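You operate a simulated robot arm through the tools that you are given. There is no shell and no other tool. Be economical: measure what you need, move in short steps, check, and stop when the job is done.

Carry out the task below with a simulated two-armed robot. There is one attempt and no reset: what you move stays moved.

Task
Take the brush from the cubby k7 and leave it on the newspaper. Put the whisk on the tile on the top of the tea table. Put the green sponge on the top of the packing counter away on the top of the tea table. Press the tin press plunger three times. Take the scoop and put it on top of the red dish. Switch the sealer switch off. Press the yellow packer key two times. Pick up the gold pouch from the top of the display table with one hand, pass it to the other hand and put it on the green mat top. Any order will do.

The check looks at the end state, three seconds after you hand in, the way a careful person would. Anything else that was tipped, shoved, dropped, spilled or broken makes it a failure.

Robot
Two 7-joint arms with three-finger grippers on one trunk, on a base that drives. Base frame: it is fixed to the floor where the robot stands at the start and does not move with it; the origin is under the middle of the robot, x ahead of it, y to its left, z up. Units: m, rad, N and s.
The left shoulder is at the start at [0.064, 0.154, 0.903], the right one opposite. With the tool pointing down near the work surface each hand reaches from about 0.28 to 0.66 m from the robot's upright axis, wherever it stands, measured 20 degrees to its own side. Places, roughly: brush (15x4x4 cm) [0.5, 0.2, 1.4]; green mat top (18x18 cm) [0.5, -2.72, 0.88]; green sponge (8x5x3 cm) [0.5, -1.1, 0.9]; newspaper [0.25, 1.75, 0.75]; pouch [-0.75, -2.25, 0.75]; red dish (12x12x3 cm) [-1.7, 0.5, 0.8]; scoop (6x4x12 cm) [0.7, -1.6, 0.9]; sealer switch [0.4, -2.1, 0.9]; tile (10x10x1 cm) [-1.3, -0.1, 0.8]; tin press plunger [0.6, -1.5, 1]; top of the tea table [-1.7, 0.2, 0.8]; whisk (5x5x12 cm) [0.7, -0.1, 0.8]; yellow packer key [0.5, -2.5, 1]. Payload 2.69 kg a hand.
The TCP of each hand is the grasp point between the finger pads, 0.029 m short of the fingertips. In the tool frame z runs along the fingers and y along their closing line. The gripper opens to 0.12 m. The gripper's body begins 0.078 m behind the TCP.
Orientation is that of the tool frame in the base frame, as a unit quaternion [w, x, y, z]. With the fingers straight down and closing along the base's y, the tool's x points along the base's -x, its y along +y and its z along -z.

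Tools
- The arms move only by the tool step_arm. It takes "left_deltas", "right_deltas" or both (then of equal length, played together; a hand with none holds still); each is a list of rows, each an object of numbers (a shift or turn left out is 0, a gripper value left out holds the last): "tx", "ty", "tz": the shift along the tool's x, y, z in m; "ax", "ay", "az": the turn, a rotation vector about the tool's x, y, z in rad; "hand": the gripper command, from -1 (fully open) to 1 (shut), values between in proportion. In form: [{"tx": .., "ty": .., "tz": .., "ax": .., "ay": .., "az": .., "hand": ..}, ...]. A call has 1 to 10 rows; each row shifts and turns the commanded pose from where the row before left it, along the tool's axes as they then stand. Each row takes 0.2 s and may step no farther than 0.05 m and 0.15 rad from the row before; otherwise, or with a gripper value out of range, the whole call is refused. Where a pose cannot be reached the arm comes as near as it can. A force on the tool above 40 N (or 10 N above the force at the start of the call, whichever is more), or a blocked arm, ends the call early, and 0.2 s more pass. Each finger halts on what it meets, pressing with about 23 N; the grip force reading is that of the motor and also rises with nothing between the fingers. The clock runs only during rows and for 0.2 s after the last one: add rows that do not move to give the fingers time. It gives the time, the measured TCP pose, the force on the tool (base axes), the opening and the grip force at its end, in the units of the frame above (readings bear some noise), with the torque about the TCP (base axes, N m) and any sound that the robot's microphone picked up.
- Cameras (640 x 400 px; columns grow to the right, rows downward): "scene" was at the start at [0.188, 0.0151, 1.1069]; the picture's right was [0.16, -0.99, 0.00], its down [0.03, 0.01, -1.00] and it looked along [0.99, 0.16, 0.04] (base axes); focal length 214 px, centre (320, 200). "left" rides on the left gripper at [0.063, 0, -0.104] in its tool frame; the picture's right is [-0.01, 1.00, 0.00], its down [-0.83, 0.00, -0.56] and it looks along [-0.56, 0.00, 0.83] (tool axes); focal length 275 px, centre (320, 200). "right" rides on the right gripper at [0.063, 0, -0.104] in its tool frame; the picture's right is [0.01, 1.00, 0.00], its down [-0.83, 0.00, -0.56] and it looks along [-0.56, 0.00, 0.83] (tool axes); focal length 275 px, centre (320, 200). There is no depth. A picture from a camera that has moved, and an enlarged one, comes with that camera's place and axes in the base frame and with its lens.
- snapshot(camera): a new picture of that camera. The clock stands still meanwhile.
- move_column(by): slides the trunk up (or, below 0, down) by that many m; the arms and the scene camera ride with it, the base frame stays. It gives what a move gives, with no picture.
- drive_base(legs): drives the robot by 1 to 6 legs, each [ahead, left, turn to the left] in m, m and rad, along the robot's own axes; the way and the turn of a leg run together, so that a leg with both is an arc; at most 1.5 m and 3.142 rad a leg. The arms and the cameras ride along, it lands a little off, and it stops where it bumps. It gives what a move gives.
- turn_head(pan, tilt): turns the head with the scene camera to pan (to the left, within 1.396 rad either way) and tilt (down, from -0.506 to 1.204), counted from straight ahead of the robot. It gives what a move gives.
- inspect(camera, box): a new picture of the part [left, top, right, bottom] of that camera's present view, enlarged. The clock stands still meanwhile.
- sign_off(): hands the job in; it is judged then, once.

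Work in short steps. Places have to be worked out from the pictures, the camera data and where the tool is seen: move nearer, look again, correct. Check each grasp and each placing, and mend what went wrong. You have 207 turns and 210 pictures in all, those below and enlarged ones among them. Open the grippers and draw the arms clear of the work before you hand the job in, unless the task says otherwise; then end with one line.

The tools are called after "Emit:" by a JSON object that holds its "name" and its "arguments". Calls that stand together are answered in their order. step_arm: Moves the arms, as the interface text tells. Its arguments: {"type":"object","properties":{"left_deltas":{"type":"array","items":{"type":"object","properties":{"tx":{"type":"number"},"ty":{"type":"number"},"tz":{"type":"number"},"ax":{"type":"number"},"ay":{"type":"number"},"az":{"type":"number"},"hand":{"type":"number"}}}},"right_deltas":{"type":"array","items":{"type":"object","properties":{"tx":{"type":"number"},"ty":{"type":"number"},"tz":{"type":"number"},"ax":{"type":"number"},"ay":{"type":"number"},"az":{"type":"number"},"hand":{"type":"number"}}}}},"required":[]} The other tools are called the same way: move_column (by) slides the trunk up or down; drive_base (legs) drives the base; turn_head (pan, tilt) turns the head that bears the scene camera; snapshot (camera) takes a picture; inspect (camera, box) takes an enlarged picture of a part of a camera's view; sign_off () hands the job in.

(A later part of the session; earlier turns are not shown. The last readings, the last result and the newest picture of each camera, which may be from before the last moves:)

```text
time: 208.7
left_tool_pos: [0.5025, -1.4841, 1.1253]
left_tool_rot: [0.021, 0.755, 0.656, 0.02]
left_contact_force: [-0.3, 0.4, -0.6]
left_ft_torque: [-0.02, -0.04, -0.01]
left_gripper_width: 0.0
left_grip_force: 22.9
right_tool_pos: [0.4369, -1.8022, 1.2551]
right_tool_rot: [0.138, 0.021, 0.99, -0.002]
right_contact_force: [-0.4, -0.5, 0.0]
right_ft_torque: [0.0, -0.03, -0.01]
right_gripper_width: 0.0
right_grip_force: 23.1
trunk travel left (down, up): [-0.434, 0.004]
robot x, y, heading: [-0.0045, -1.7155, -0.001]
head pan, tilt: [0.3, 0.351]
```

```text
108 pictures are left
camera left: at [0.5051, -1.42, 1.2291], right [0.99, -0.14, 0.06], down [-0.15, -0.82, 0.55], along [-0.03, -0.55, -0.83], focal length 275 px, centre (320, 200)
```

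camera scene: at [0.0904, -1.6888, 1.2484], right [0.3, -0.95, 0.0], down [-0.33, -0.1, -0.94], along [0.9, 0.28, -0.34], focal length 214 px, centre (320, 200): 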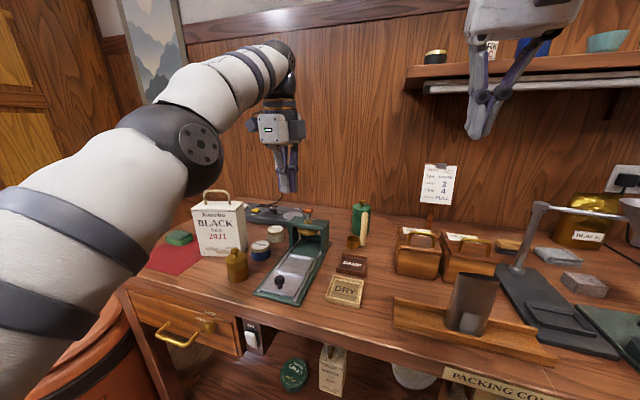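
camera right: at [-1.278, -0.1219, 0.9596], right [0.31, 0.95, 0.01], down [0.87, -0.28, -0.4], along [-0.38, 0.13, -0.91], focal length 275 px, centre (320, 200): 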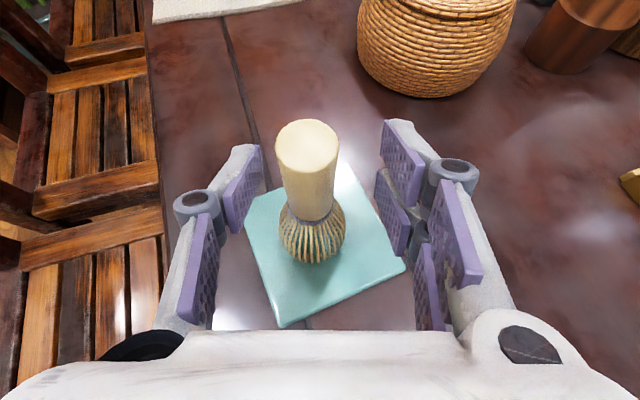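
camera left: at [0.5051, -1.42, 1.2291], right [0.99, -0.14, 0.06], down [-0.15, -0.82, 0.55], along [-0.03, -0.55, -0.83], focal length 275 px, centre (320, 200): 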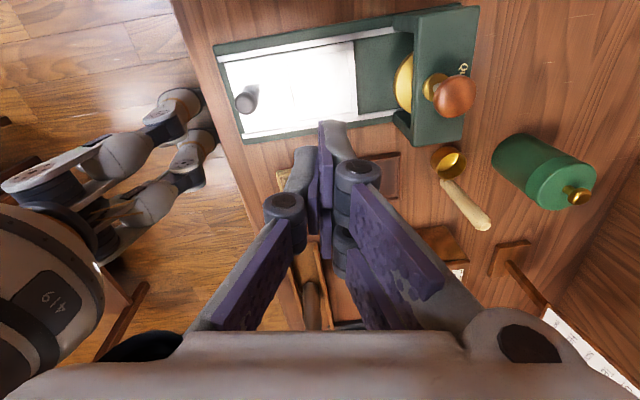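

The wooden plunger knob is at ≈(0.618, −1.487). I drive 8 cm ahead and bring the closed fingers above it.

Emit:
{"name": "drive_base", "arguments": {"legs": [[0.08, 0, 0]]}}

Emit:
{"name": "step_arm", "arguments": {"left_deltas": [{"ty": 0.033, "tx": 0.001}, {"tz": 0.02}, {}]}}

Emit:
{"name": "snapshot", "arguments": {"camera": "left"}}

Emit:
{"name": "inspect", "arguments": {"camera": "scene", "box": [220, 120, 420, 320]}}

```text
time: 209.8
left_tool_pos: [0.5846, -1.4835, 1.1251]
left_tool_rot: [0.02, 0.755, 0.655, 0.019]
left_contact_force: [0.5, -0.5, -0.6]
left_ft_torque: [0.02, 0.01, -0.01]
left_gripper_width: 0.0
left_grip_force: 23.1
right_tool_pos: [0.5181, -1.8024, 1.2551]
right_tool_rot: [0.139, 0.021, 0.99, -0.002]
right_contact_force: [1.3, 0.4, -0.6]
right_ft_torque: [0.03, 0.04, -0.02]
right_gripper_width: 0.0001
right_grip_force: 23.1
trunk travel left (down, up): [-0.434, 0.004]
robot x, y, heading: [0.0737, -1.7138, 0.002]
head pan, tilt: [0.3, 0.351]
```

```text
time: 210.6
left_tool_pos: [0.5897, -1.4892, 1.0985]
left_tool_rot: [0.021, 0.755, 0.655, 0.018]
left_contact_force: [-0.1, -0.5, 0.1]
left_ft_torque: [0.0, 0.01, -0.01]
left_gripper_width: 0.0
left_grip_force: 23.4
left hand out of reach, approached as far as the arm can: row 1
right_tool_pos: [0.5191, -1.802, 1.2549]
right_tool_rot: [0.139, 0.02, 0.99, 0.0]
right_contact_force: [0.0, -0.1, 0.7]
right_ft_torque: [0.0, -0.04, 0.02]
right_gripper_width: 0.0
right_grip_force: 22.9
trunk travel left (down, up): [-0.434, 0.004]
robot x, y, heading: [0.0736, -1.7184, -0.007]
head pan, tilt: [0.3, 0.351]
```

```text
107 pictures are left
camera left: at [0.5911, -1.4251, 1.2037], right [0.99, -0.14, 0.06], down [-0.15, -0.82, 0.55], along [-0.03, -0.55, -0.83], focal length 275 px, centre (320, 200)
```

left: 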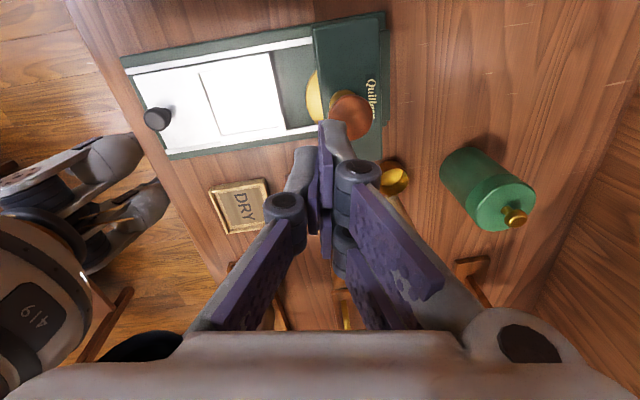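

```text
2.00 times, centred on (320, 220) of scene
camera zoom: at [0.1714, -1.6888, 1.2484], right [0.3, -0.95, 0.0], down [-0.33, -0.1, -0.94], along [0.9, 0.28, -0.34], focal length 429 px, centre (320, 160)
```

zoom: 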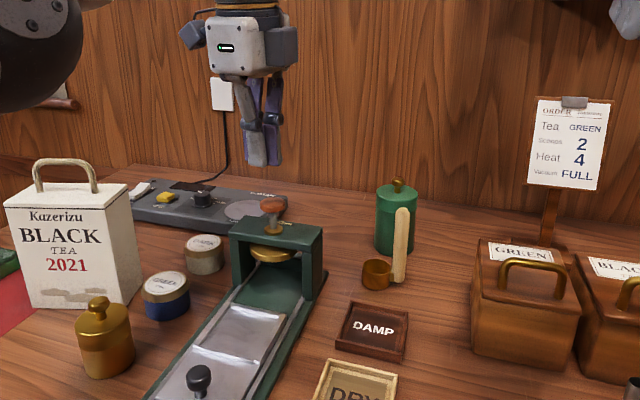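

Fingers must go 2.5 cm further ahead. I drive that, then lower to just above the knob.

Emit:
{"name": "drive_base", "arguments": {"legs": [[0.025, 0, 0]]}}

Emit:
{"name": "step_arm", "arguments": {"left_deltas": [{"tx": 0.003}, {"tz": 0.025}, {"tz": 0.02}, {}]}}

Emit:
{"name": "inspect", "arguments": {"camera": "scene", "box": [230, 140, 360, 240]}}

Emit:
{"name": "inspect", "arguments": {"camera": "left", "box": [240, 60, 440, 260]}}

```text
time: 211.4
left_tool_pos: [0.6128, -1.4891, 1.1005]
left_tool_rot: [0.021, 0.755, 0.655, 0.02]
left_contact_force: [0.1, -0.4, -0.2]
left_ft_torque: [0.01, 0.0, -0.03]
left_gripper_width: 0.0
left_grip_force: 22.8
right_tool_pos: [0.5423, -1.8015, 1.2563]
right_tool_rot: [0.14, 0.021, 0.99, -0.002]
right_contact_force: [-0.5, -0.7, -0.3]
right_ft_torque: [-0.01, 0.04, -0.01]
right_gripper_width: 0.0001
right_grip_force: 22.4
trunk travel left (down, up): [-0.434, 0.004]
robot x, y, heading: [0.1014, -1.7189, -0.002]
head pan, tilt: [0.3, 0.351]
```

```text
time: 212.4
left_tool_pos: [0.6157, -1.4856, 1.0547]
left_tool_rot: [0.02, 0.755, 0.655, 0.019]
left_contact_force: [-0.4, -1.1, 0.8]
left_ft_torque: [0.03, -0.02, 0.01]
left_gripper_width: 0.0
left_grip_force: 22.9
right_tool_pos: [0.5424, -1.8018, 1.2563]
right_tool_rot: [0.14, 0.021, 0.99, -0.002]
right_contact_force: [-0.7, 0.2, -0.3]
right_ft_torque: [-0.01, 0.03, 0.01]
right_gripper_width: 0.0001
right_grip_force: 23.1
trunk travel left (down, up): [-0.434, 0.004]
robot x, y, heading: [0.095, -1.7145, 0.001]
head pan, tilt: [0.3, 0.351]
```

```text
4.00 times, centred on (295, 190) of scene
camera zoom: at [0.1958, -1.6887, 1.2484], right [0.3, -0.95, 0.0], down [-0.33, -0.1, -0.94], along [0.9, 0.28, -0.34], focal length 858 px, centre (420, 240)
```

zoom: 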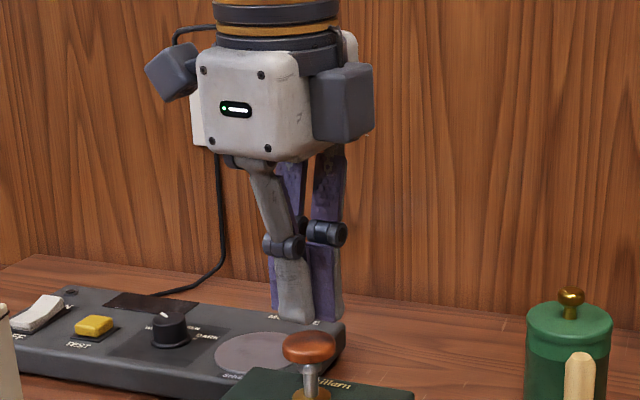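

```text
2.00 times, centred on (340, 160) of left
camera zoom: at [0.6175, -1.4224, 1.159], right [0.99, -0.14, 0.06], down [-0.15, -0.82, 0.55], along [-0.03, -0.55, -0.83], focal length 551 px, centre (280, 280)
```

zoom: 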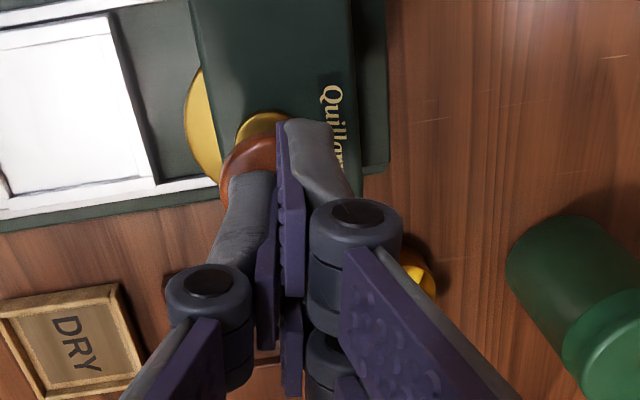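

Tips are right above the knob (within 4 mm). I lower in 8 mm steps and watch the force for contact and stroke.

Emit:
{"name": "step_arm", "arguments": {"left_deltas": [{"ty": -0.003}, {"tz": 0.008}, {"tz": 0.008}, {"tz": 0.008}, {"tz": 0.008}]}}

Emit:
{"name": "inspect", "arguments": {"camera": "scene", "box": [230, 140, 360, 240]}}

```text
time: 213.6
left_tool_pos: [0.6139, -1.486, 1.0226]
left_tool_rot: [0.02, 0.755, 0.656, 0.019]
left_contact_force: [-1.0, -0.6, 2.7]
left_ft_torque: [0.02, 0.02, 0.0]
left_gripper_width: 0.0001
left_grip_force: 22.7
right_tool_pos: [0.542, -1.8017, 1.2562]
right_tool_rot: [0.14, 0.021, 0.99, -0.001]
right_contact_force: [-0.5, 0.8, 1.5]
right_ft_torque: [-0.01, 0.0, 0.01]
right_gripper_width: 0.0
right_grip_force: 23.1
trunk travel left (down, up): [-0.434, 0.004]
robot x, y, heading: [0.0999, -1.7212, -0.002]
head pan, tilt: [0.3, 0.351]
heard: click
```

```text
4.00 times, centred on (295, 190) of scene
camera zoom: at [0.1955, -1.6888, 1.2485], right [0.3, -0.95, 0.0], down [-0.33, -0.1, -0.94], along [0.9, 0.28, -0.34], focal length 858 px, centre (420, 240)
```

zoom: 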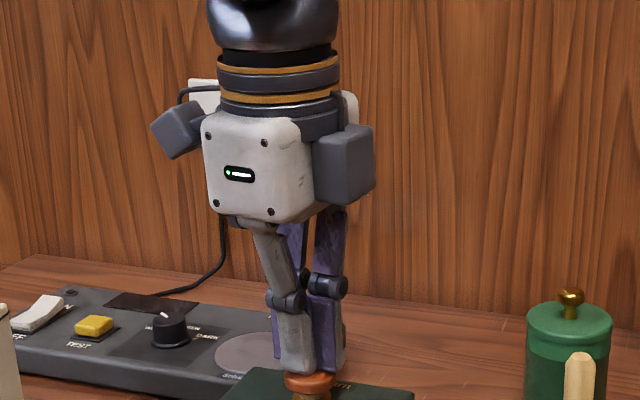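

A click: one press. I rise clear and listen.

Emit:
{"name": "step_arm", "arguments": {"left_deltas": [{"tz": -0.02}, {"tz": -0.02}, {}]}}

Emit:
{"name": "inspect", "arguments": {"camera": "scene", "box": [230, 140, 360, 240]}}

```text
time: 214.4
left_tool_pos: [0.6132, -1.4854, 1.0622]
left_tool_rot: [0.02, 0.755, 0.655, 0.019]
left_contact_force: [0.4, 0.4, 0.7]
left_ft_torque: [0.0, -0.02, 0.0]
left_gripper_width: 0.0
left_grip_force: 23.2
right_tool_pos: [0.5421, -1.8017, 1.2562]
right_tool_rot: [0.139, 0.021, 0.99, -0.002]
right_contact_force: [0.0, 0.1, -0.3]
right_ft_torque: [0.05, -0.01, 0.01]
right_gripper_width: 0.0
right_grip_force: 23.0
trunk travel left (down, up): [-0.434, 0.004]
robot x, y, heading: [0.0977, -1.7197, 0.002]
head pan, tilt: [0.3, 0.351]
```

```text
4.00 times, centred on (295, 190) of scene
camera zoom: at [0.1961, -1.6886, 1.2483], right [0.3, -0.95, 0.0], down [-0.33, -0.1, -0.94], along [0.9, 0.28, -0.34], focal length 858 px, centre (420, 240)
```

zoom: 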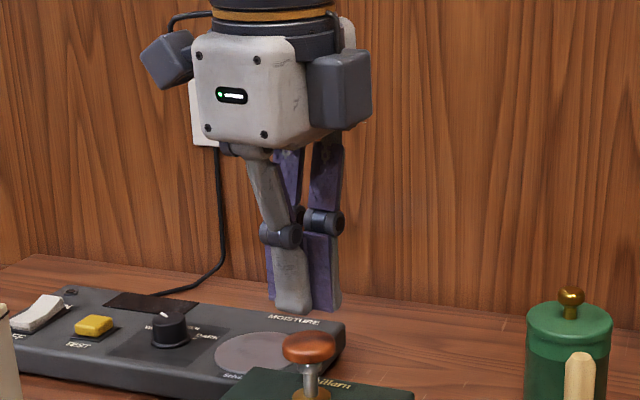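

The knob came back up without another click. Second and third presses the same way, each with a full release.

Emit:
{"name": "step_arm", "arguments": {"left_deltas": [{"tz": 0.016}, {"tz": 0.008}, {"tz": 0.008}, {"tz": 0.008}, {}]}}

Emit:
{"name": "step_arm", "arguments": {"left_deltas": [{"tz": -0.02}, {"tz": -0.02}, {}]}}

Emit:
{"name": "step_arm", "arguments": {"left_deltas": [{"tz": 0.016}, {"tz": 0.008}, {"tz": 0.008}, {"tz": 0.008}, {}]}}

Emit:
{"name": "step_arm", "arguments": {"left_deltas": [{"tz": -0.02}, {"tz": -0.03}, {"tz": -0.03}, {}]}}

```text
time: 215.6
left_tool_pos: [0.6149, -1.4857, 1.0216]
left_tool_rot: [0.021, 0.755, 0.655, 0.019]
left_contact_force: [-1.2, 1.8, 2.7]
left_ft_torque: [0.04, 0.02, 0.01]
left_gripper_width: 0.0001
left_grip_force: 22.7
right_tool_pos: [0.5418, -1.8029, 1.2569]
right_tool_rot: [0.141, 0.02, 0.99, -0.001]
right_contact_force: [-0.6, 0.2, 0.0]
right_ft_torque: [0.03, 0.01, 0.01]
right_gripper_width: 0.0
right_grip_force: 23.2
trunk travel left (down, up): [-0.434, 0.004]
robot x, y, heading: [0.0984, -1.718, 0.007]
head pan, tilt: [0.3, 0.351]
heard: click
```

```text
time: 216.4
left_tool_pos: [0.6137, -1.4862, 1.0615]
left_tool_rot: [0.021, 0.755, 0.655, 0.019]
left_contact_force: [0.1, 0.4, 0.0]
left_ft_torque: [-0.04, -0.02, 0.01]
left_gripper_width: 0.0001
left_grip_force: 23.4
right_tool_pos: [0.5425, -1.8025, 1.2549]
right_tool_rot: [0.14, 0.021, 0.99, -0.002]
right_contact_force: [0.8, 0.5, 0.6]
right_ft_torque: [-0.02, -0.01, 0.05]
right_gripper_width: 0.0002
right_grip_force: 23.0
trunk travel left (down, up): [-0.434, 0.004]
robot x, y, heading: [0.0997, -1.7194, 0.006]
head pan, tilt: [0.3, 0.351]
```

```text
time: 217.6
left_tool_pos: [0.6153, -1.4863, 1.0223]
left_tool_rot: [0.02, 0.755, 0.656, 0.019]
left_contact_force: [-0.3, 0.2, 2.4]
left_ft_torque: [-0.01, 0.04, -0.04]
left_gripper_width: 0.0
left_grip_force: 22.7
right_tool_pos: [0.542, -1.8018, 1.2564]
right_tool_rot: [0.14, 0.02, 0.99, -0.002]
right_contact_force: [0.2, -0.4, 0.4]
right_ft_torque: [0.0, 0.01, -0.03]
right_gripper_width: 0.0
right_grip_force: 23.0
trunk travel left (down, up): [-0.434, 0.004]
robot x, y, heading: [0.0982, -1.7162, -0.002]
head pan, tilt: [0.3, 0.351]
heard: click
```

```text
time: 218.6
left_tool_pos: [0.6111, -1.4851, 1.1016]
left_tool_rot: [0.02, 0.755, 0.655, 0.019]
left_contact_force: [-0.3, -0.4, -0.3]
left_ft_torque: [-0.01, 0.0, 0.01]
left_gripper_width: 0.0
left_grip_force: 22.9
right_tool_pos: [0.5424, -1.8031, 1.2552]
right_tool_rot: [0.139, 0.02, 0.99, -0.002]
right_contact_force: [-0.7, -0.5, 0.2]
right_ft_torque: [0.01, 0.01, -0.02]
right_gripper_width: 0.0
right_grip_force: 23.1
trunk travel left (down, up): [-0.434, 0.004]
robot x, y, heading: [0.1005, -1.7168, 0.001]
head pan, tilt: [0.3, 0.351]
```

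Three clicks, three presses. Next the sealer and packer: back off and move right to y≈−2.25 to look.

Emit:
{"name": "drive_base", "arguments": {"legs": [[-0.3, 0, 0], [0, -0.5, 0]]}}

Emit:
{"name": "turn_head", "arguments": {"pan": 0.0, "tilt": 0.4}}

Emit:
{"name": "snapshot", "arguments": {"camera": "scene"}}

```text
time: 224.5
left_tool_pos: [0.3094, -1.9764, 1.1019]
left_tool_rot: [0.02, 0.757, 0.653, 0.019]
left_contact_force: [0.6, 0.1, 0.8]
left_ft_torque: [-0.01, 0.03, 0.01]
left_gripper_width: 0.0
left_grip_force: 22.9
right_tool_pos: [0.2376, -2.2928, 1.2554]
right_tool_rot: [0.139, 0.025, 0.99, -0.003]
right_contact_force: [-0.5, -0.5, 0.4]
right_ft_torque: [0.02, 0.04, -0.01]
right_gripper_width: 0.0001
right_grip_force: 24.2
trunk travel left (down, up): [-0.434, 0.004]
robot x, y, heading: [-0.205, -2.2032, -0.003]
head pan, tilt: [0.3, 0.351]
```

```text
time: 225.3
left_tool_pos: [0.31, -1.9758, 1.1025]
left_tool_rot: [0.02, 0.757, 0.653, 0.019]
left_contact_force: [-0.2, -0.5, 0.3]
left_ft_torque: [0.01, -0.03, 0.03]
left_gripper_width: 0.0
left_grip_force: 22.9
right_tool_pos: [0.2379, -2.2934, 1.2558]
right_tool_rot: [0.14, 0.023, 0.99, -0.002]
right_contact_force: [-0.3, 0.0, 0.0]
right_ft_torque: [-0.02, -0.02, -0.01]
right_gripper_width: 0.0001
right_grip_force: 23.0
trunk travel left (down, up): [-0.434, 0.004]
robot x, y, heading: [-0.2057, -2.2063, 0.003]
head pan, tilt: [0.0, 0.4]
```

```text
101 pictures are left
camera scene: at [-0.1044, -2.2048, 1.2439], right [0.0, -1.0, 0.0], down [-0.39, 0.0, -0.92], along [0.92, 0.0, -0.39], focal length 214 px, centre (320, 200)
```

scene: 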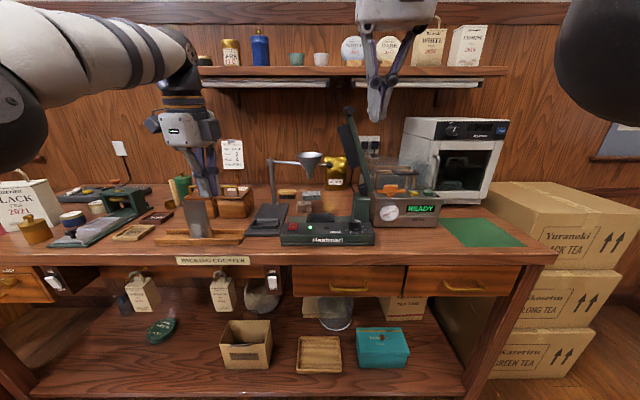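

Sealer, packer (READY) and the green mat are in view. I enlarge them.

Emit:
{"name": "inspect", "arguments": {"camera": "scene", "box": [260, 100, 540, 270]}}

```text
2.29 times, centred on (400, 185) of scene
camera zoom: at [-0.1044, -2.2048, 1.2439], right [0.0, -1.0, 0.0], down [-0.39, 0.0, -0.92], along [0.92, 0.0, -0.39], focal length 490 px, centre (137, 234)
```

zoom: 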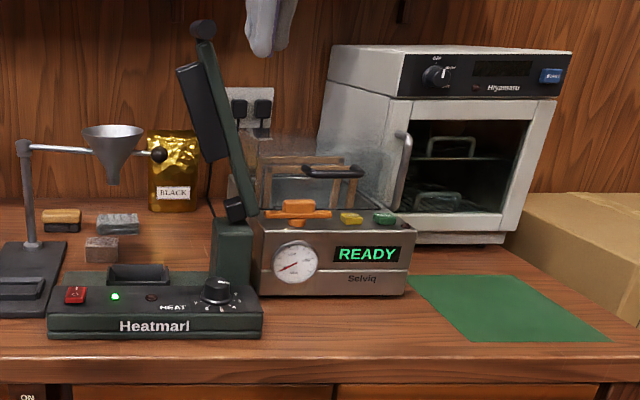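

The red rocker switch is at about (0.47, −2.12) with the green light on; the yellow key at about (0.58, −2.525). I bring the left hand above the switch for a close look.

Emit:
{"name": "drive_base", "arguments": {"legs": [[0.12, -0.15, 0]]}}

Emit:
{"name": "snapshot", "arguments": {"camera": "left"}}

Emit:
{"name": "inspect", "arguments": {"camera": "scene", "box": [180, 140, 380, 290]}}

```text
time: 227.1
left_tool_pos: [0.4275, -2.1262, 1.102]
left_tool_rot: [0.02, 0.756, 0.654, 0.02]
left_contact_force: [0.3, 0.4, 0.2]
left_ft_torque: [0.02, 0.02, 0.02]
left_gripper_width: 0.0
left_grip_force: 22.9
right_tool_pos: [0.355, -2.4422, 1.2554]
right_tool_rot: [0.141, 0.023, 0.99, -0.001]
right_contact_force: [0.9, -0.2, 0.2]
right_ft_torque: [0.03, 0.02, -0.02]
right_gripper_width: 0.0
right_grip_force: 22.9
trunk travel left (down, up): [-0.434, 0.004]
robot x, y, heading: [-0.0887, -2.3558, -0.002]
head pan, tilt: [0.0, 0.4]
```

```text
99 pictures are left
camera left: at [0.4289, -2.0624, 1.2062], right [0.99, -0.15, 0.06], down [-0.16, -0.82, 0.55], along [-0.04, -0.55, -0.83], focal length 275 px, centre (320, 200)
```

left: 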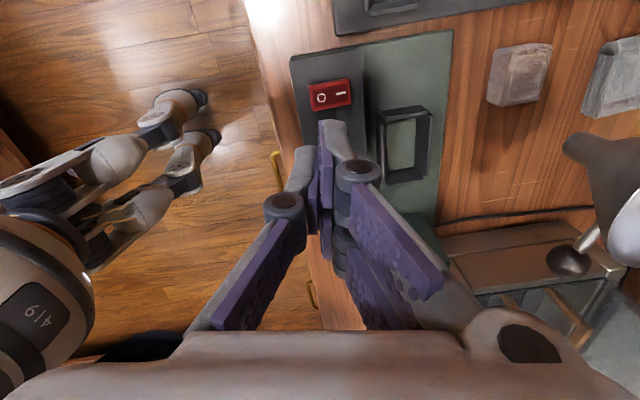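

```text
2.67 times, centred on (280, 215) of scene
camera zoom: at [0.0129, -2.3553, 1.2439], right [0.0, -1.0, 0.0], down [-0.39, 0.0, -0.92], along [0.92, 0.0, -0.39], focal length 572 px, centre (427, 160)
```

zoom: 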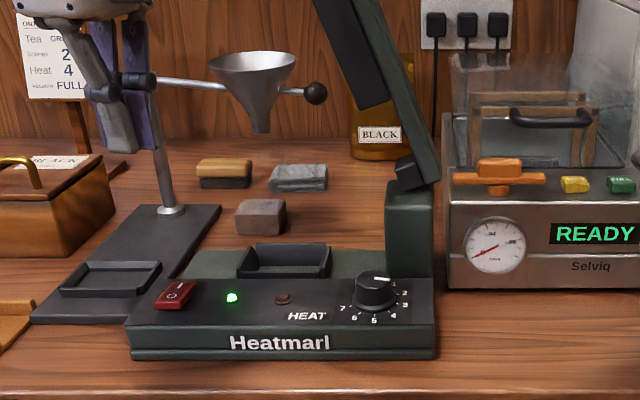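

The O (off) side of the rocker faces the robot, at ≈(0.434, −2.13, 0.93). I lower the closed tips onto that end.

Emit:
{"name": "step_arm", "arguments": {"left_deltas": [{"tx": -0.004, "tz": 0.04}, {"tz": 0.04}, {"tz": 0.03}, {}]}}

Emit:
{"name": "inspect", "arguments": {"camera": "left", "box": [240, 60, 440, 260]}}

Emit:
{"name": "inspect", "arguments": {"camera": "scene", "box": [160, 180, 320, 300]}}

```text
time: 228.1
left_tool_pos: [0.431, -2.131, 0.9911]
left_tool_rot: [0.02, 0.756, 0.654, 0.019]
left_contact_force: [-0.9, 0.4, -0.4]
left_ft_torque: [0.0, 0.02, 0.02]
left_gripper_width: 0.0
left_grip_force: 22.8
right_tool_pos: [0.3546, -2.4426, 1.2544]
right_tool_rot: [0.14, 0.023, 0.99, -0.002]
right_contact_force: [-1.2, -0.6, -1.1]
right_ft_torque: [0.01, 0.0, -0.02]
right_gripper_width: 0.0
right_grip_force: 23.1
trunk travel left (down, up): [-0.434, 0.004]
robot x, y, heading: [-0.0908, -2.3606, -0.003]
head pan, tilt: [0.0, 0.4]
```

```text
2.00 times, centred on (340, 160) of left
camera zoom: at [0.4339, -2.0672, 1.0956], right [0.99, -0.15, 0.06], down [-0.16, -0.82, 0.55], along [-0.04, -0.55, -0.83], focal length 551 px, centre (280, 280)
```

zoom: 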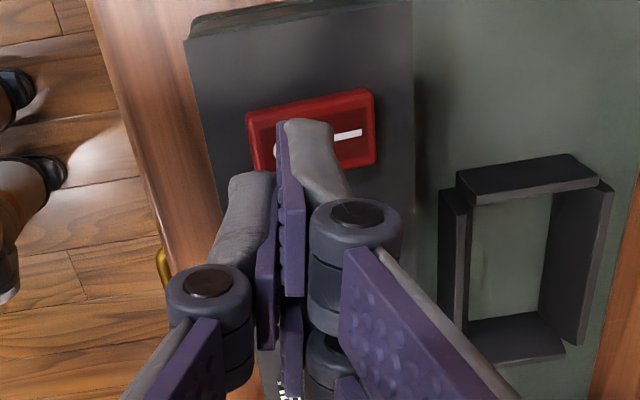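

```text
3.33 times, centred on (240, 240) of scene
camera zoom: at [0.0125, -2.3549, 1.2439], right [0.0, -1.0, 0.0], down [-0.39, 0.0, -0.92], along [0.92, 0.0, -0.39], focal length 715 px, centre (587, 67)
```

zoom: 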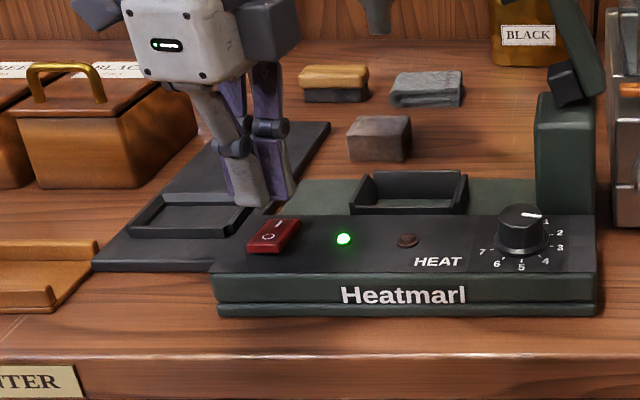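

Tips are over the O end. I shift 3 mm toward the robot and press down in small steps.

Emit:
{"name": "step_arm", "arguments": {"left_deltas": [{"ty": -0.003, "tx": 0.002}, {"tz": 0.02}, {"tz": 0.008}, {"tz": 0.006}, {"tz": 0.006}]}}

Emit:
{"name": "inspect", "arguments": {"camera": "scene", "box": [160, 180, 320, 300]}}

```text
time: 229.3
left_tool_pos: [0.4304, -2.1268, 0.955]
left_tool_rot: [0.022, 0.756, 0.654, 0.021]
left_contact_force: [-1.1, 1.8, 8.3]
left_ft_torque: [0.08, -0.02, 0.01]
left_gripper_width: 0.0001
left_grip_force: 23.1
right_tool_pos: [0.3542, -2.4421, 1.2556]
right_tool_rot: [0.141, 0.023, 0.99, -0.002]
right_contact_force: [0.1, 0.1, -0.3]
right_ft_torque: [-0.01, 0.0, 0.02]
right_gripper_width: 0.0
right_grip_force: 23.1
trunk travel left (down, up): [-0.434, 0.004]
robot x, y, heading: [-0.0859, -2.3608, -0.0]
head pan, tilt: [0.0, 0.4]
```

```text
3.33 times, centred on (240, 240) of scene
camera zoom: at [0.0116, -2.3549, 1.2442], right [0.0, -1.0, 0.0], down [-0.39, 0.0, -0.92], along [0.92, 0.0, -0.39], focal length 715 px, centre (587, 67)
```

zoom: 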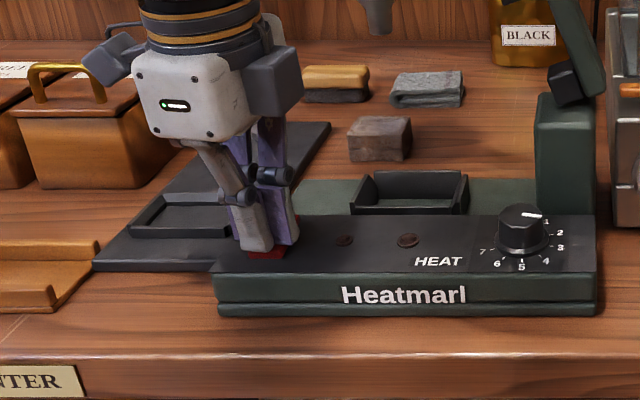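

The green light went out. I lift away and confirm.

Emit:
{"name": "step_arm", "arguments": {"left_deltas": [{"tz": -0.02}, {"tz": -0.04}, {"tz": -0.05}, {"tz": -0.04}]}}

Emit:
{"name": "inspect", "arguments": {"camera": "scene", "box": [160, 180, 320, 300]}}

```text
time: 230.3
left_tool_pos: [0.4248, -2.1275, 1.1044]
left_tool_rot: [0.021, 0.756, 0.654, 0.02]
left_contact_force: [-1.1, 0.3, 0.8]
left_ft_torque: [0.05, -0.03, 0.01]
left_gripper_width: 0.0
left_grip_force: 22.9
right_tool_pos: [0.3554, -2.4422, 1.255]
right_tool_rot: [0.139, 0.023, 0.99, -0.001]
right_contact_force: [-0.4, 0.2, 0.3]
right_ft_torque: [0.01, 0.02, 0.0]
right_gripper_width: 0.0
right_grip_force: 22.6
trunk travel left (down, up): [-0.434, 0.004]
robot x, y, heading: [-0.0892, -2.3569, -0.006]
head pan, tilt: [0.0, 0.4]
```

```text
3.33 times, centred on (240, 240) of scene
camera zoom: at [0.0127, -2.3551, 1.2439], right [0.0, -1.0, 0.0], down [-0.39, 0.0, -0.92], along [0.92, 0.0, -0.39], focal length 715 px, centre (587, 67)
```

zoom: 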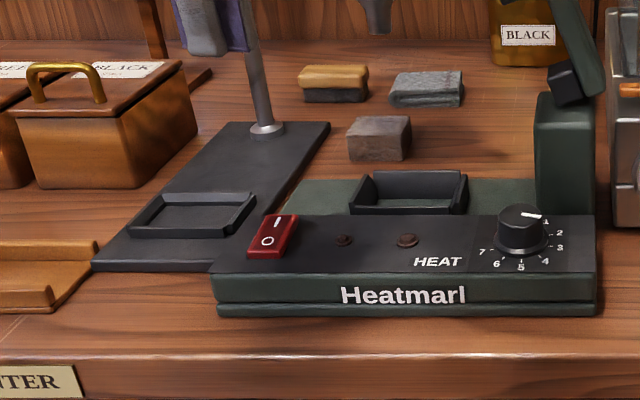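

Switch is off. Now the yellow key, triangulated at ≈(0.538, −2.506, 0.995). I back out, go right past the sealer arm, and come in again.

Emit:
{"name": "drive_base", "arguments": {"legs": [[-0.25, 0, 0], [0, -0.378, 0], [0.28, 0, 0]]}}

Emit:
{"name": "snapshot", "arguments": {"camera": "left"}}

Emit:
{"name": "turn_head", "arguments": {"pan": 0.2, "tilt": 0.4}}

Emit:
{"name": "snapshot", "arguments": {"camera": "scene"}}

```text
time: 236.8
left_tool_pos: [0.4458, -2.5072, 1.1029]
left_tool_rot: [0.02, 0.76, 0.649, 0.019]
left_contact_force: [-0.6, -0.3, -0.3]
left_ft_torque: [0.03, 0.03, 0.0]
left_gripper_width: 0.0
left_grip_force: 22.9
right_tool_pos: [0.3731, -2.822, 1.2564]
right_tool_rot: [0.14, 0.027, 0.99, -0.003]
right_contact_force: [0.9, 0.6, -0.4]
right_ft_torque: [0.03, 0.02, 0.01]
right_gripper_width: 0.0
right_grip_force: 23.3
trunk travel left (down, up): [-0.434, 0.004]
robot x, y, heading: [-0.0691, -2.7344, -0.013]
head pan, tilt: [0.0, 0.4]
```

```text
93 pictures are left
camera left: at [0.4489, -2.4439, 1.2082], right [0.99, -0.16, 0.06], down [-0.16, -0.82, 0.55], along [-0.04, -0.55, -0.83], focal length 275 px, centre (320, 200)
```

left: 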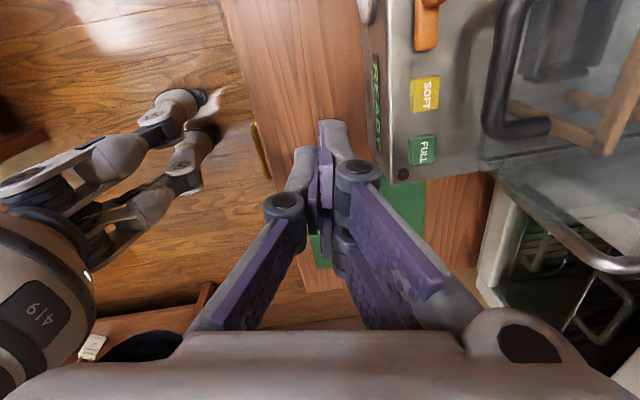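

```text
time: 237.5
left_tool_pos: [0.4446, -2.5069, 1.1038]
left_tool_rot: [0.021, 0.758, 0.651, 0.02]
left_contact_force: [0.8, -0.1, -0.1]
left_ft_torque: [0.0, 0.0, 0.0]
left_gripper_width: 0.0
left_grip_force: 23.6
right_tool_pos: [0.3726, -2.8228, 1.2553]
right_tool_rot: [0.14, 0.027, 0.99, -0.002]
right_contact_force: [-0.7, -0.1, 0.6]
right_ft_torque: [0.02, 0.04, 0.01]
right_gripper_width: 0.0
right_grip_force: 23.1
trunk travel left (down, up): [-0.434, 0.004]
robot x, y, heading: [-0.0712, -2.7323, -0.013]
head pan, tilt: [0.201, 0.4]
```

```text
92 pictures are left
camera scene: at [0.03, -2.7132, 1.2439], right [0.19, -0.98, 0.0], down [-0.38, -0.07, -0.92], along [0.9, 0.17, -0.39], focal length 214 px, centre (320, 200)
```

scene: 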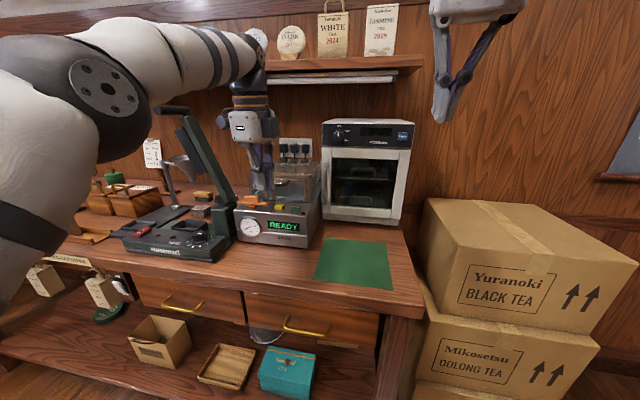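

The key "SOFT" is at ≈(0.5325, −2.506). The black lid handle seems to overhang near it, so I enlarge the scene view to judge clearance.

Emit:
{"name": "inspect", "arguments": {"camera": "scene", "box": [220, 130, 340, 250]}}

Emit:
{"name": "inspect", "arguments": {"camera": "left", "box": [350, 0, 640, 200]}}

```text
3.33 times, centred on (280, 190) of scene
camera zoom: at [0.03, -2.7132, 1.2439], right [0.19, -0.98, 0.0], down [-0.38, -0.07, -0.92], along [0.9, 0.17, -0.39], focal length 715 px, centre (453, 233)
```

zoom: 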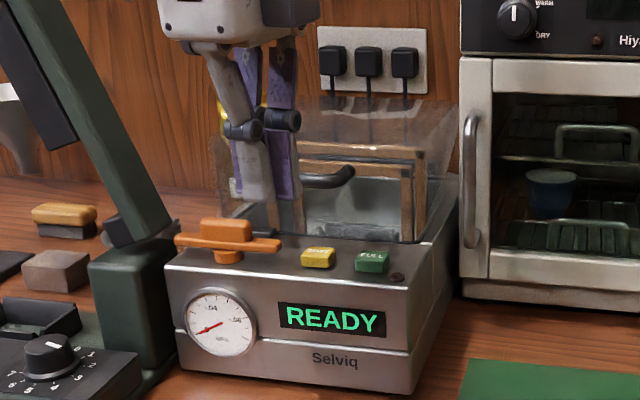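

```text
2.00 times, centred on (495, 100) of left
camera zoom: at [0.4485, -2.4438, 1.2082], right [0.99, -0.16, 0.06], down [-0.16, -0.82, 0.55], along [-0.04, -0.55, -0.83], focal length 551 px, centre (-30, 400)
```

zoom: 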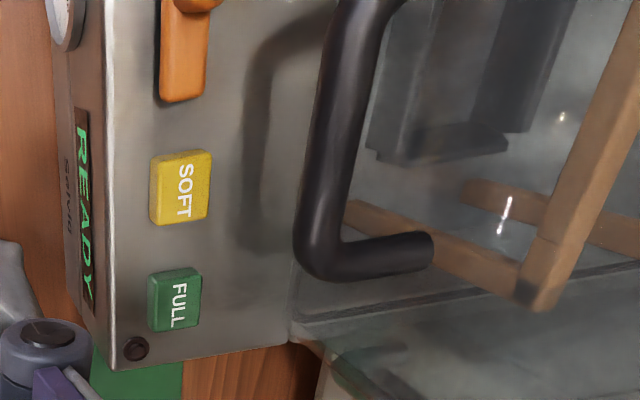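

The lid handle's front bar is at x≈0.55, z≈1.055, ending at y≈−2.518, so a vertical hand would hit it. I tilt the left hand ~37° so only the fingertips reach forward under it.

Emit:
{"name": "step_arm", "arguments": {"left_deltas": [{"ax": -0.15}, {"ax": -0.15}, {"ax": -0.15}, {"ax": -0.15}, {}]}}

Emit:
{"name": "drive_base", "arguments": {"legs": [[0.05, 0, 0.013]]}}

Emit:
{"name": "snapshot", "arguments": {"camera": "left"}}

Emit:
{"name": "inspect", "arguments": {"camera": "scene", "box": [200, 110, 360, 230]}}

```text
time: 238.7
left_tool_pos: [0.4456, -2.5074, 1.1042]
left_tool_rot: [0.245, 0.719, 0.615, 0.211]
left_contact_force: [-0.5, 0.0, 0.4]
left_ft_torque: [0.02, -0.01, 0.01]
left_gripper_width: 0.0001
left_grip_force: 23.4
right_tool_pos: [0.3738, -2.8226, 1.2541]
right_tool_rot: [0.139, 0.027, 0.99, -0.002]
right_contact_force: [-0.2, -0.6, 0.9]
right_ft_torque: [0.01, 0.01, 0.01]
right_gripper_width: 0.0
right_grip_force: 23.0
trunk travel left (down, up): [-0.434, 0.004]
robot x, y, heading: [-0.0696, -2.731, -0.008]
head pan, tilt: [0.201, 0.4]
```

```text
time: 239.6
left_tool_pos: [0.491, -2.5014, 1.1043]
left_tool_rot: [0.243, 0.715, 0.62, 0.212]
left_contact_force: [-0.2, -0.3, 0.8]
left_ft_torque: [-0.01, 0.03, 0.0]
left_gripper_width: 0.0
left_grip_force: 22.9
right_tool_pos: [0.4229, -2.8157, 1.2552]
right_tool_rot: [0.14, 0.021, 0.99, -0.002]
right_contact_force: [0.1, 0.7, -1.4]
right_ft_torque: [0.0, 0.03, 0.0]
right_gripper_width: 0.0
right_grip_force: 22.9
trunk travel left (down, up): [-0.434, 0.004]
robot x, y, heading: [-0.0183, -2.7309, 0.001]
head pan, tilt: [0.201, 0.4]
```

```text
89 pictures are left
camera left: at [0.4367, -2.429, 1.1873], right [0.78, -0.12, 0.61], down [-0.46, -0.78, 0.44], along [0.42, -0.62, -0.66], focal length 275 px, centre (320, 200)
```

left: 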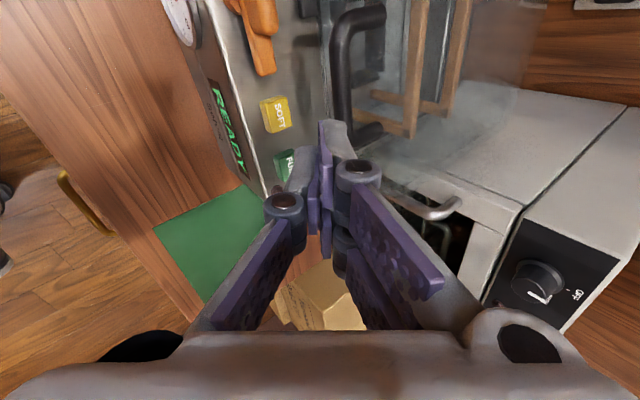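

```text
3.33 times, centred on (280, 170) of scene
camera zoom: at [0.0791, -2.7121, 1.2439], right [0.2, -0.98, 0.0], down [-0.38, -0.08, -0.92], along [0.9, 0.18, -0.39], focal length 715 px, centre (453, 300)
```

zoom: 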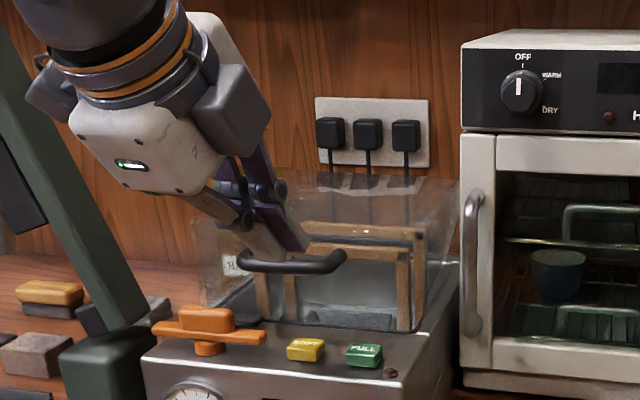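

Clearance works if I go low first, then forward under the bar, then press. I do the first two moves and check.

Emit:
{"name": "step_arm", "arguments": {"left_deltas": [{"tx": -0.0012, "ty": -0.0175, "tz": 0.0262}, {"tx": -0.0012, "ty": -0.0175, "tz": 0.0262}, {}, {"tx": 0.003, "ty": 0.0165, "tz": 0.0127}, {}]}}

Emit:
{"name": "inspect", "arguments": {"camera": "scene", "box": [220, 130, 340, 230]}}

Emit:
{"name": "inspect", "arguments": {"camera": "left", "box": [220, 40, 440, 240]}}

```text
time: 240.8
left_tool_pos: [0.515, -2.5035, 1.0419]
left_tool_rot: [0.243, 0.716, 0.62, 0.212]
left_contact_force: [-0.1, 0.1, 0.4]
left_ft_torque: [-0.01, 0.02, -0.02]
left_gripper_width: 0.0
left_grip_force: 23.7
right_tool_pos: [0.4217, -2.8163, 1.2556]
right_tool_rot: [0.141, 0.021, 0.99, -0.001]
right_contact_force: [-0.6, 0.2, -0.3]
right_ft_torque: [0.0, -0.02, 0.01]
right_gripper_width: 0.0003
right_grip_force: 22.6
trunk travel left (down, up): [-0.434, 0.004]
robot x, y, heading: [-0.0167, -2.7308, 0.001]
head pan, tilt: [0.201, 0.4]
```

```text
4.00 times, centred on (280, 180) of scene
camera zoom: at [0.0778, -2.7121, 1.244], right [0.2, -0.98, 0.0], down [-0.38, -0.08, -0.92], along [0.9, 0.18, -0.39], focal length 858 px, centre (480, 280)
```

zoom: 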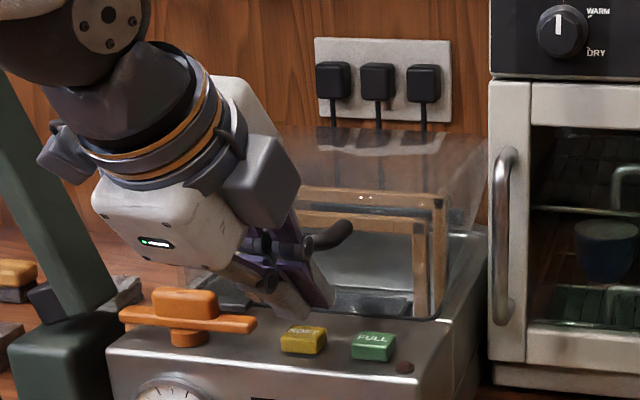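

```text
2.00 times, centred on (330, 140) of left
camera zoom: at [0.4602, -2.4321, 1.1242], right [0.78, -0.12, 0.61], down [-0.46, -0.78, 0.44], along [0.42, -0.62, -0.66], focal length 551 px, centre (300, 320)
```

zoom: 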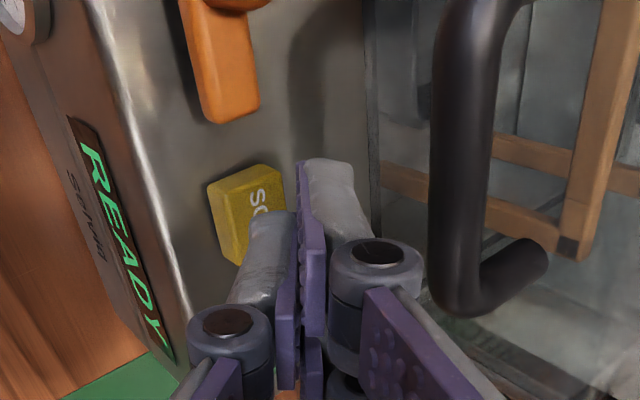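

Tips are right over the yellow key. Press down in 6 mm steps.

Emit:
{"name": "step_arm", "arguments": {"left_deltas": [{"ty": -0.0037, "tz": 0.0047}, {"ty": -0.0037, "tz": 0.0047}, {"ty": -0.0037, "tz": 0.0047}, {"ty": -0.0037, "tz": 0.0047}]}}

Emit:
{"name": "inspect", "arguments": {"camera": "scene", "box": [220, 130, 340, 230]}}

```text
time: 241.8
left_tool_pos: [0.5148, -2.5032, 1.0212]
left_tool_rot: [0.246, 0.715, 0.619, 0.213]
left_contact_force: [2.7, 3.4, 11.2]
left_ft_torque: [0.05, -0.14, -0.01]
left_gripper_width: 0.0001
left_grip_force: 22.7
right_tool_pos: [0.4211, -2.8164, 1.256]
right_tool_rot: [0.141, 0.021, 0.99, -0.002]
right_contact_force: [0.0, -0.7, 0.0]
right_ft_torque: [-0.04, 0.04, -0.01]
right_gripper_width: 0.0002
right_grip_force: 22.9
trunk travel left (down, up): [-0.434, 0.004]
robot x, y, heading: [-0.0196, -2.732, 0.005]
head pan, tilt: [0.201, 0.4]
heard: click
```

```text
4.00 times, centred on (280, 180) of scene
camera zoom: at [0.0776, -2.7119, 1.2442], right [0.2, -0.98, 0.0], down [-0.38, -0.08, -0.92], along [0.9, 0.18, -0.39], focal length 858 px, centre (480, 280)
```

zoom: 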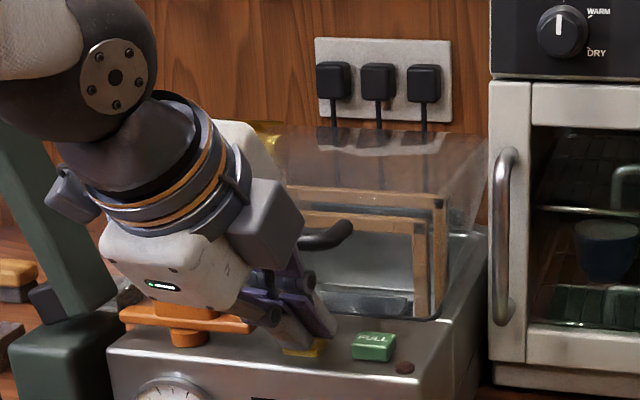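

First click. Release 2 cm, press again, then release.

Emit:
{"name": "step_arm", "arguments": {"left_deltas": [{"ty": 0.0074, "tz": -0.0094}, {"ty": 0.0074, "tz": -0.0094}, {}]}}

Emit:
{"name": "step_arm", "arguments": {"left_deltas": [{"ty": -0.0037, "tz": 0.0047}, {"ty": -0.0037, "tz": 0.0047}, {"ty": -0.0037, "tz": 0.0047}, {"ty": -0.0037, "tz": 0.0047}]}}

Emit:
{"name": "step_arm", "arguments": {"left_deltas": [{"ty": 0.0074, "tz": -0.0094}, {"ty": 0.0074, "tz": -0.0094}, {"ty": -0.02, "tz": -0.015}, {"ty": 0.015, "tz": -0.04}, {"ty": 0.015, "tz": -0.04}]}}

Emit:
{"name": "inspect", "arguments": {"camera": "scene", "box": [200, 130, 360, 250]}}

```text
time: 242.6
left_tool_pos: [0.5148, -2.5042, 1.0411]
left_tool_rot: [0.242, 0.715, 0.62, 0.212]
left_contact_force: [0.7, -0.8, 0.4]
left_ft_torque: [0.03, -0.01, 0.0]
left_gripper_width: 0.0
left_grip_force: 23.0
right_tool_pos: [0.4233, -2.8153, 1.255]
right_tool_rot: [0.14, 0.021, 0.99, -0.002]
right_contact_force: [-0.8, -0.2, -0.4]
right_ft_torque: [0.0, 0.01, -0.02]
right_gripper_width: 0.0
right_grip_force: 22.8
trunk travel left (down, up): [-0.434, 0.004]
robot x, y, heading: [-0.0191, -2.7279, 0.003]
head pan, tilt: [0.201, 0.4]
```

```text
time: 243.6
left_tool_pos: [0.5165, -2.5031, 1.0195]
left_tool_rot: [0.245, 0.714, 0.619, 0.214]
left_contact_force: [-0.9, 3.0, 11.6]
left_ft_torque: [0.05, -0.06, 0.02]
left_gripper_width: 0.0001
left_grip_force: 22.6
right_tool_pos: [0.4218, -2.8166, 1.257]
right_tool_rot: [0.141, 0.021, 0.99, -0.001]
right_contact_force: [0.4, 0.4, -0.3]
right_ft_torque: [0.04, 0.0, -0.02]
right_gripper_width: 0.0001
right_grip_force: 22.7
trunk travel left (down, up): [-0.434, 0.004]
robot x, y, heading: [-0.0228, -2.7332, 0.002]
head pan, tilt: [0.201, 0.4]
heard: click
```

```text
time: 244.8
left_tool_pos: [0.4671, -2.4967, 1.1239]
left_tool_rot: [0.243, 0.715, 0.62, 0.213]
left_contact_force: [0.1, 0.4, -0.7]
left_ft_torque: [0.01, 0.01, 0.04]
left_gripper_width: 0.0001
left_grip_force: 23.0
right_tool_pos: [0.4223, -2.8163, 1.2552]
right_tool_rot: [0.139, 0.021, 0.99, -0.002]
right_contact_force: [-1.4, 0.1, 0.6]
right_ft_torque: [0.01, -0.01, 0.0]
right_gripper_width: 0.0
right_grip_force: 23.3
trunk travel left (down, up): [-0.434, 0.004]
robot x, y, heading: [-0.0182, -2.733, 0.001]
head pan, tilt: [0.201, 0.4]
```

```text
3.33 times, centred on (280, 190) of scene
camera zoom: at [0.078, -2.7119, 1.2439], right [0.2, -0.98, 0.0], down [-0.38, -0.08, -0.92], along [0.9, 0.18, -0.39], focal length 715 px, centre (453, 233)
```

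zoom: 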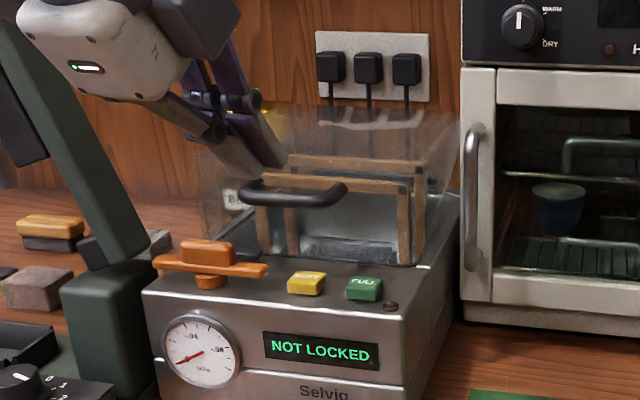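

Two clicks on the yellow key. Next the pouch: I straighten the left hand, back off and turn left to find the display table behind me.

Emit:
{"name": "step_arm", "arguments": {"left_deltas": [{"ax": 0.15}, {"ax": 0.15}, {"ax": 0.15}, {"ax": 0.15}]}}

Emit:
{"name": "drive_base", "arguments": {"legs": [[-0.22, 0, 0], [0, 0, 1.57]]}}

Emit:
{"name": "turn_head", "arguments": {"pan": 1.2, "tilt": 0.45}}

Emit:
{"name": "snapshot", "arguments": {"camera": "scene"}}

```text
time: 245.8
left_tool_pos: [0.4664, -2.4984, 1.123]
left_tool_rot: [0.019, 0.756, 0.655, 0.017]
left_contact_force: [0.4, 0.8, -0.3]
left_ft_torque: [-0.01, 0.03, 0.02]
left_gripper_width: 0.0001
left_grip_force: 23.0
right_tool_pos: [0.424, -2.818, 1.2548]
right_tool_rot: [0.139, 0.021, 0.99, -0.002]
right_contact_force: [0.8, 0.5, 0.0]
right_ft_torque: [0.03, 0.02, 0.01]
right_gripper_width: 0.0
right_grip_force: 22.9
trunk travel left (down, up): [-0.434, 0.004]
robot x, y, heading: [-0.0194, -2.7317, -0.001]
head pan, tilt: [0.201, 0.4]
```

```text
time: 251.3
left_tool_pos: [-0.4709, -2.2442, 1.1233]
left_tool_rot: [0.001, 0.074, 0.997, 0.029]
left_contact_force: [0.7, 0.7, -0.3]
left_ft_torque: [0.01, -0.01, 0.01]
left_gripper_width: 0.0
left_grip_force: 23.3
right_tool_pos: [-0.1512, -2.2883, 1.2558]
right_tool_rot: [0.101, -0.683, 0.717, 0.097]
right_contact_force: [-0.1, -0.3, -1.0]
right_ft_torque: [-0.02, 0.0, 0.0]
right_gripper_width: 0.0
right_grip_force: 22.9
trunk travel left (down, up): [-0.434, 0.004]
robot x, y, heading: [-0.2422, -2.7343, 1.569]
head pan, tilt: [0.201, 0.4]
```

```text
time: 252.6
left_tool_pos: [-0.47, -2.2452, 1.1235]
left_tool_rot: [0.002, 0.074, 0.997, 0.029]
left_contact_force: [0.2, -0.1, 0.4]
left_ft_torque: [0.02, 0.01, 0.01]
left_gripper_width: 0.0
left_grip_force: 22.7
right_tool_pos: [-0.1509, -2.289, 1.2549]
right_tool_rot: [0.1, -0.683, 0.717, 0.097]
right_contact_force: [0.1, 0.6, 0.5]
right_ft_torque: [-0.06, -0.02, -0.01]
right_gripper_width: 0.0
right_grip_force: 23.3
trunk travel left (down, up): [-0.434, 0.004]
robot x, y, heading: [-0.2383, -2.7307, 1.568]
head pan, tilt: [1.201, 0.45]
```

```text
83 pictures are left
camera scene: at [-0.3238, -2.6896, 1.2392], right [0.37, 0.93, 0.0], down [0.4, -0.16, -0.9], along [-0.84, 0.33, -0.44], focal length 214 px, centre (320, 200)
```

scene: 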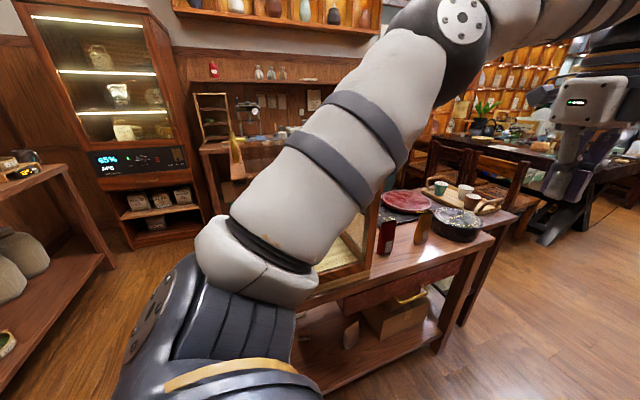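

I enlarge the display table to identify the gold pouch.

Emit:
{"name": "inspect", "arguments": {"camera": "scene", "box": [340, 160, 540, 300]}}

```text
2.86 times, centred on (440, 230) of scene
camera zoom: at [-0.3238, -2.6896, 1.2392], right [0.37, 0.93, 0.0], down [0.4, -0.16, -0.9], along [-0.84, 0.33, -0.44], focal length 613 px, centre (-23, 114)
```

zoom: 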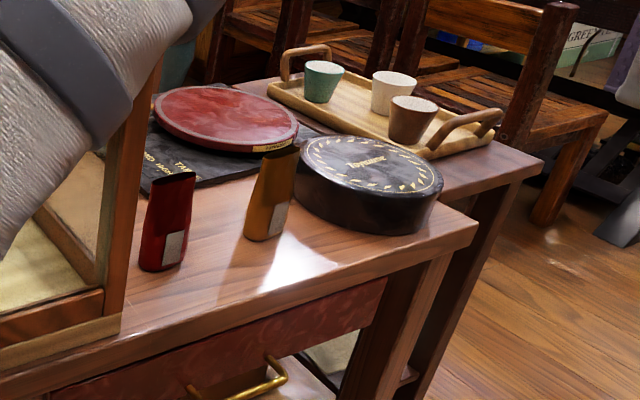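

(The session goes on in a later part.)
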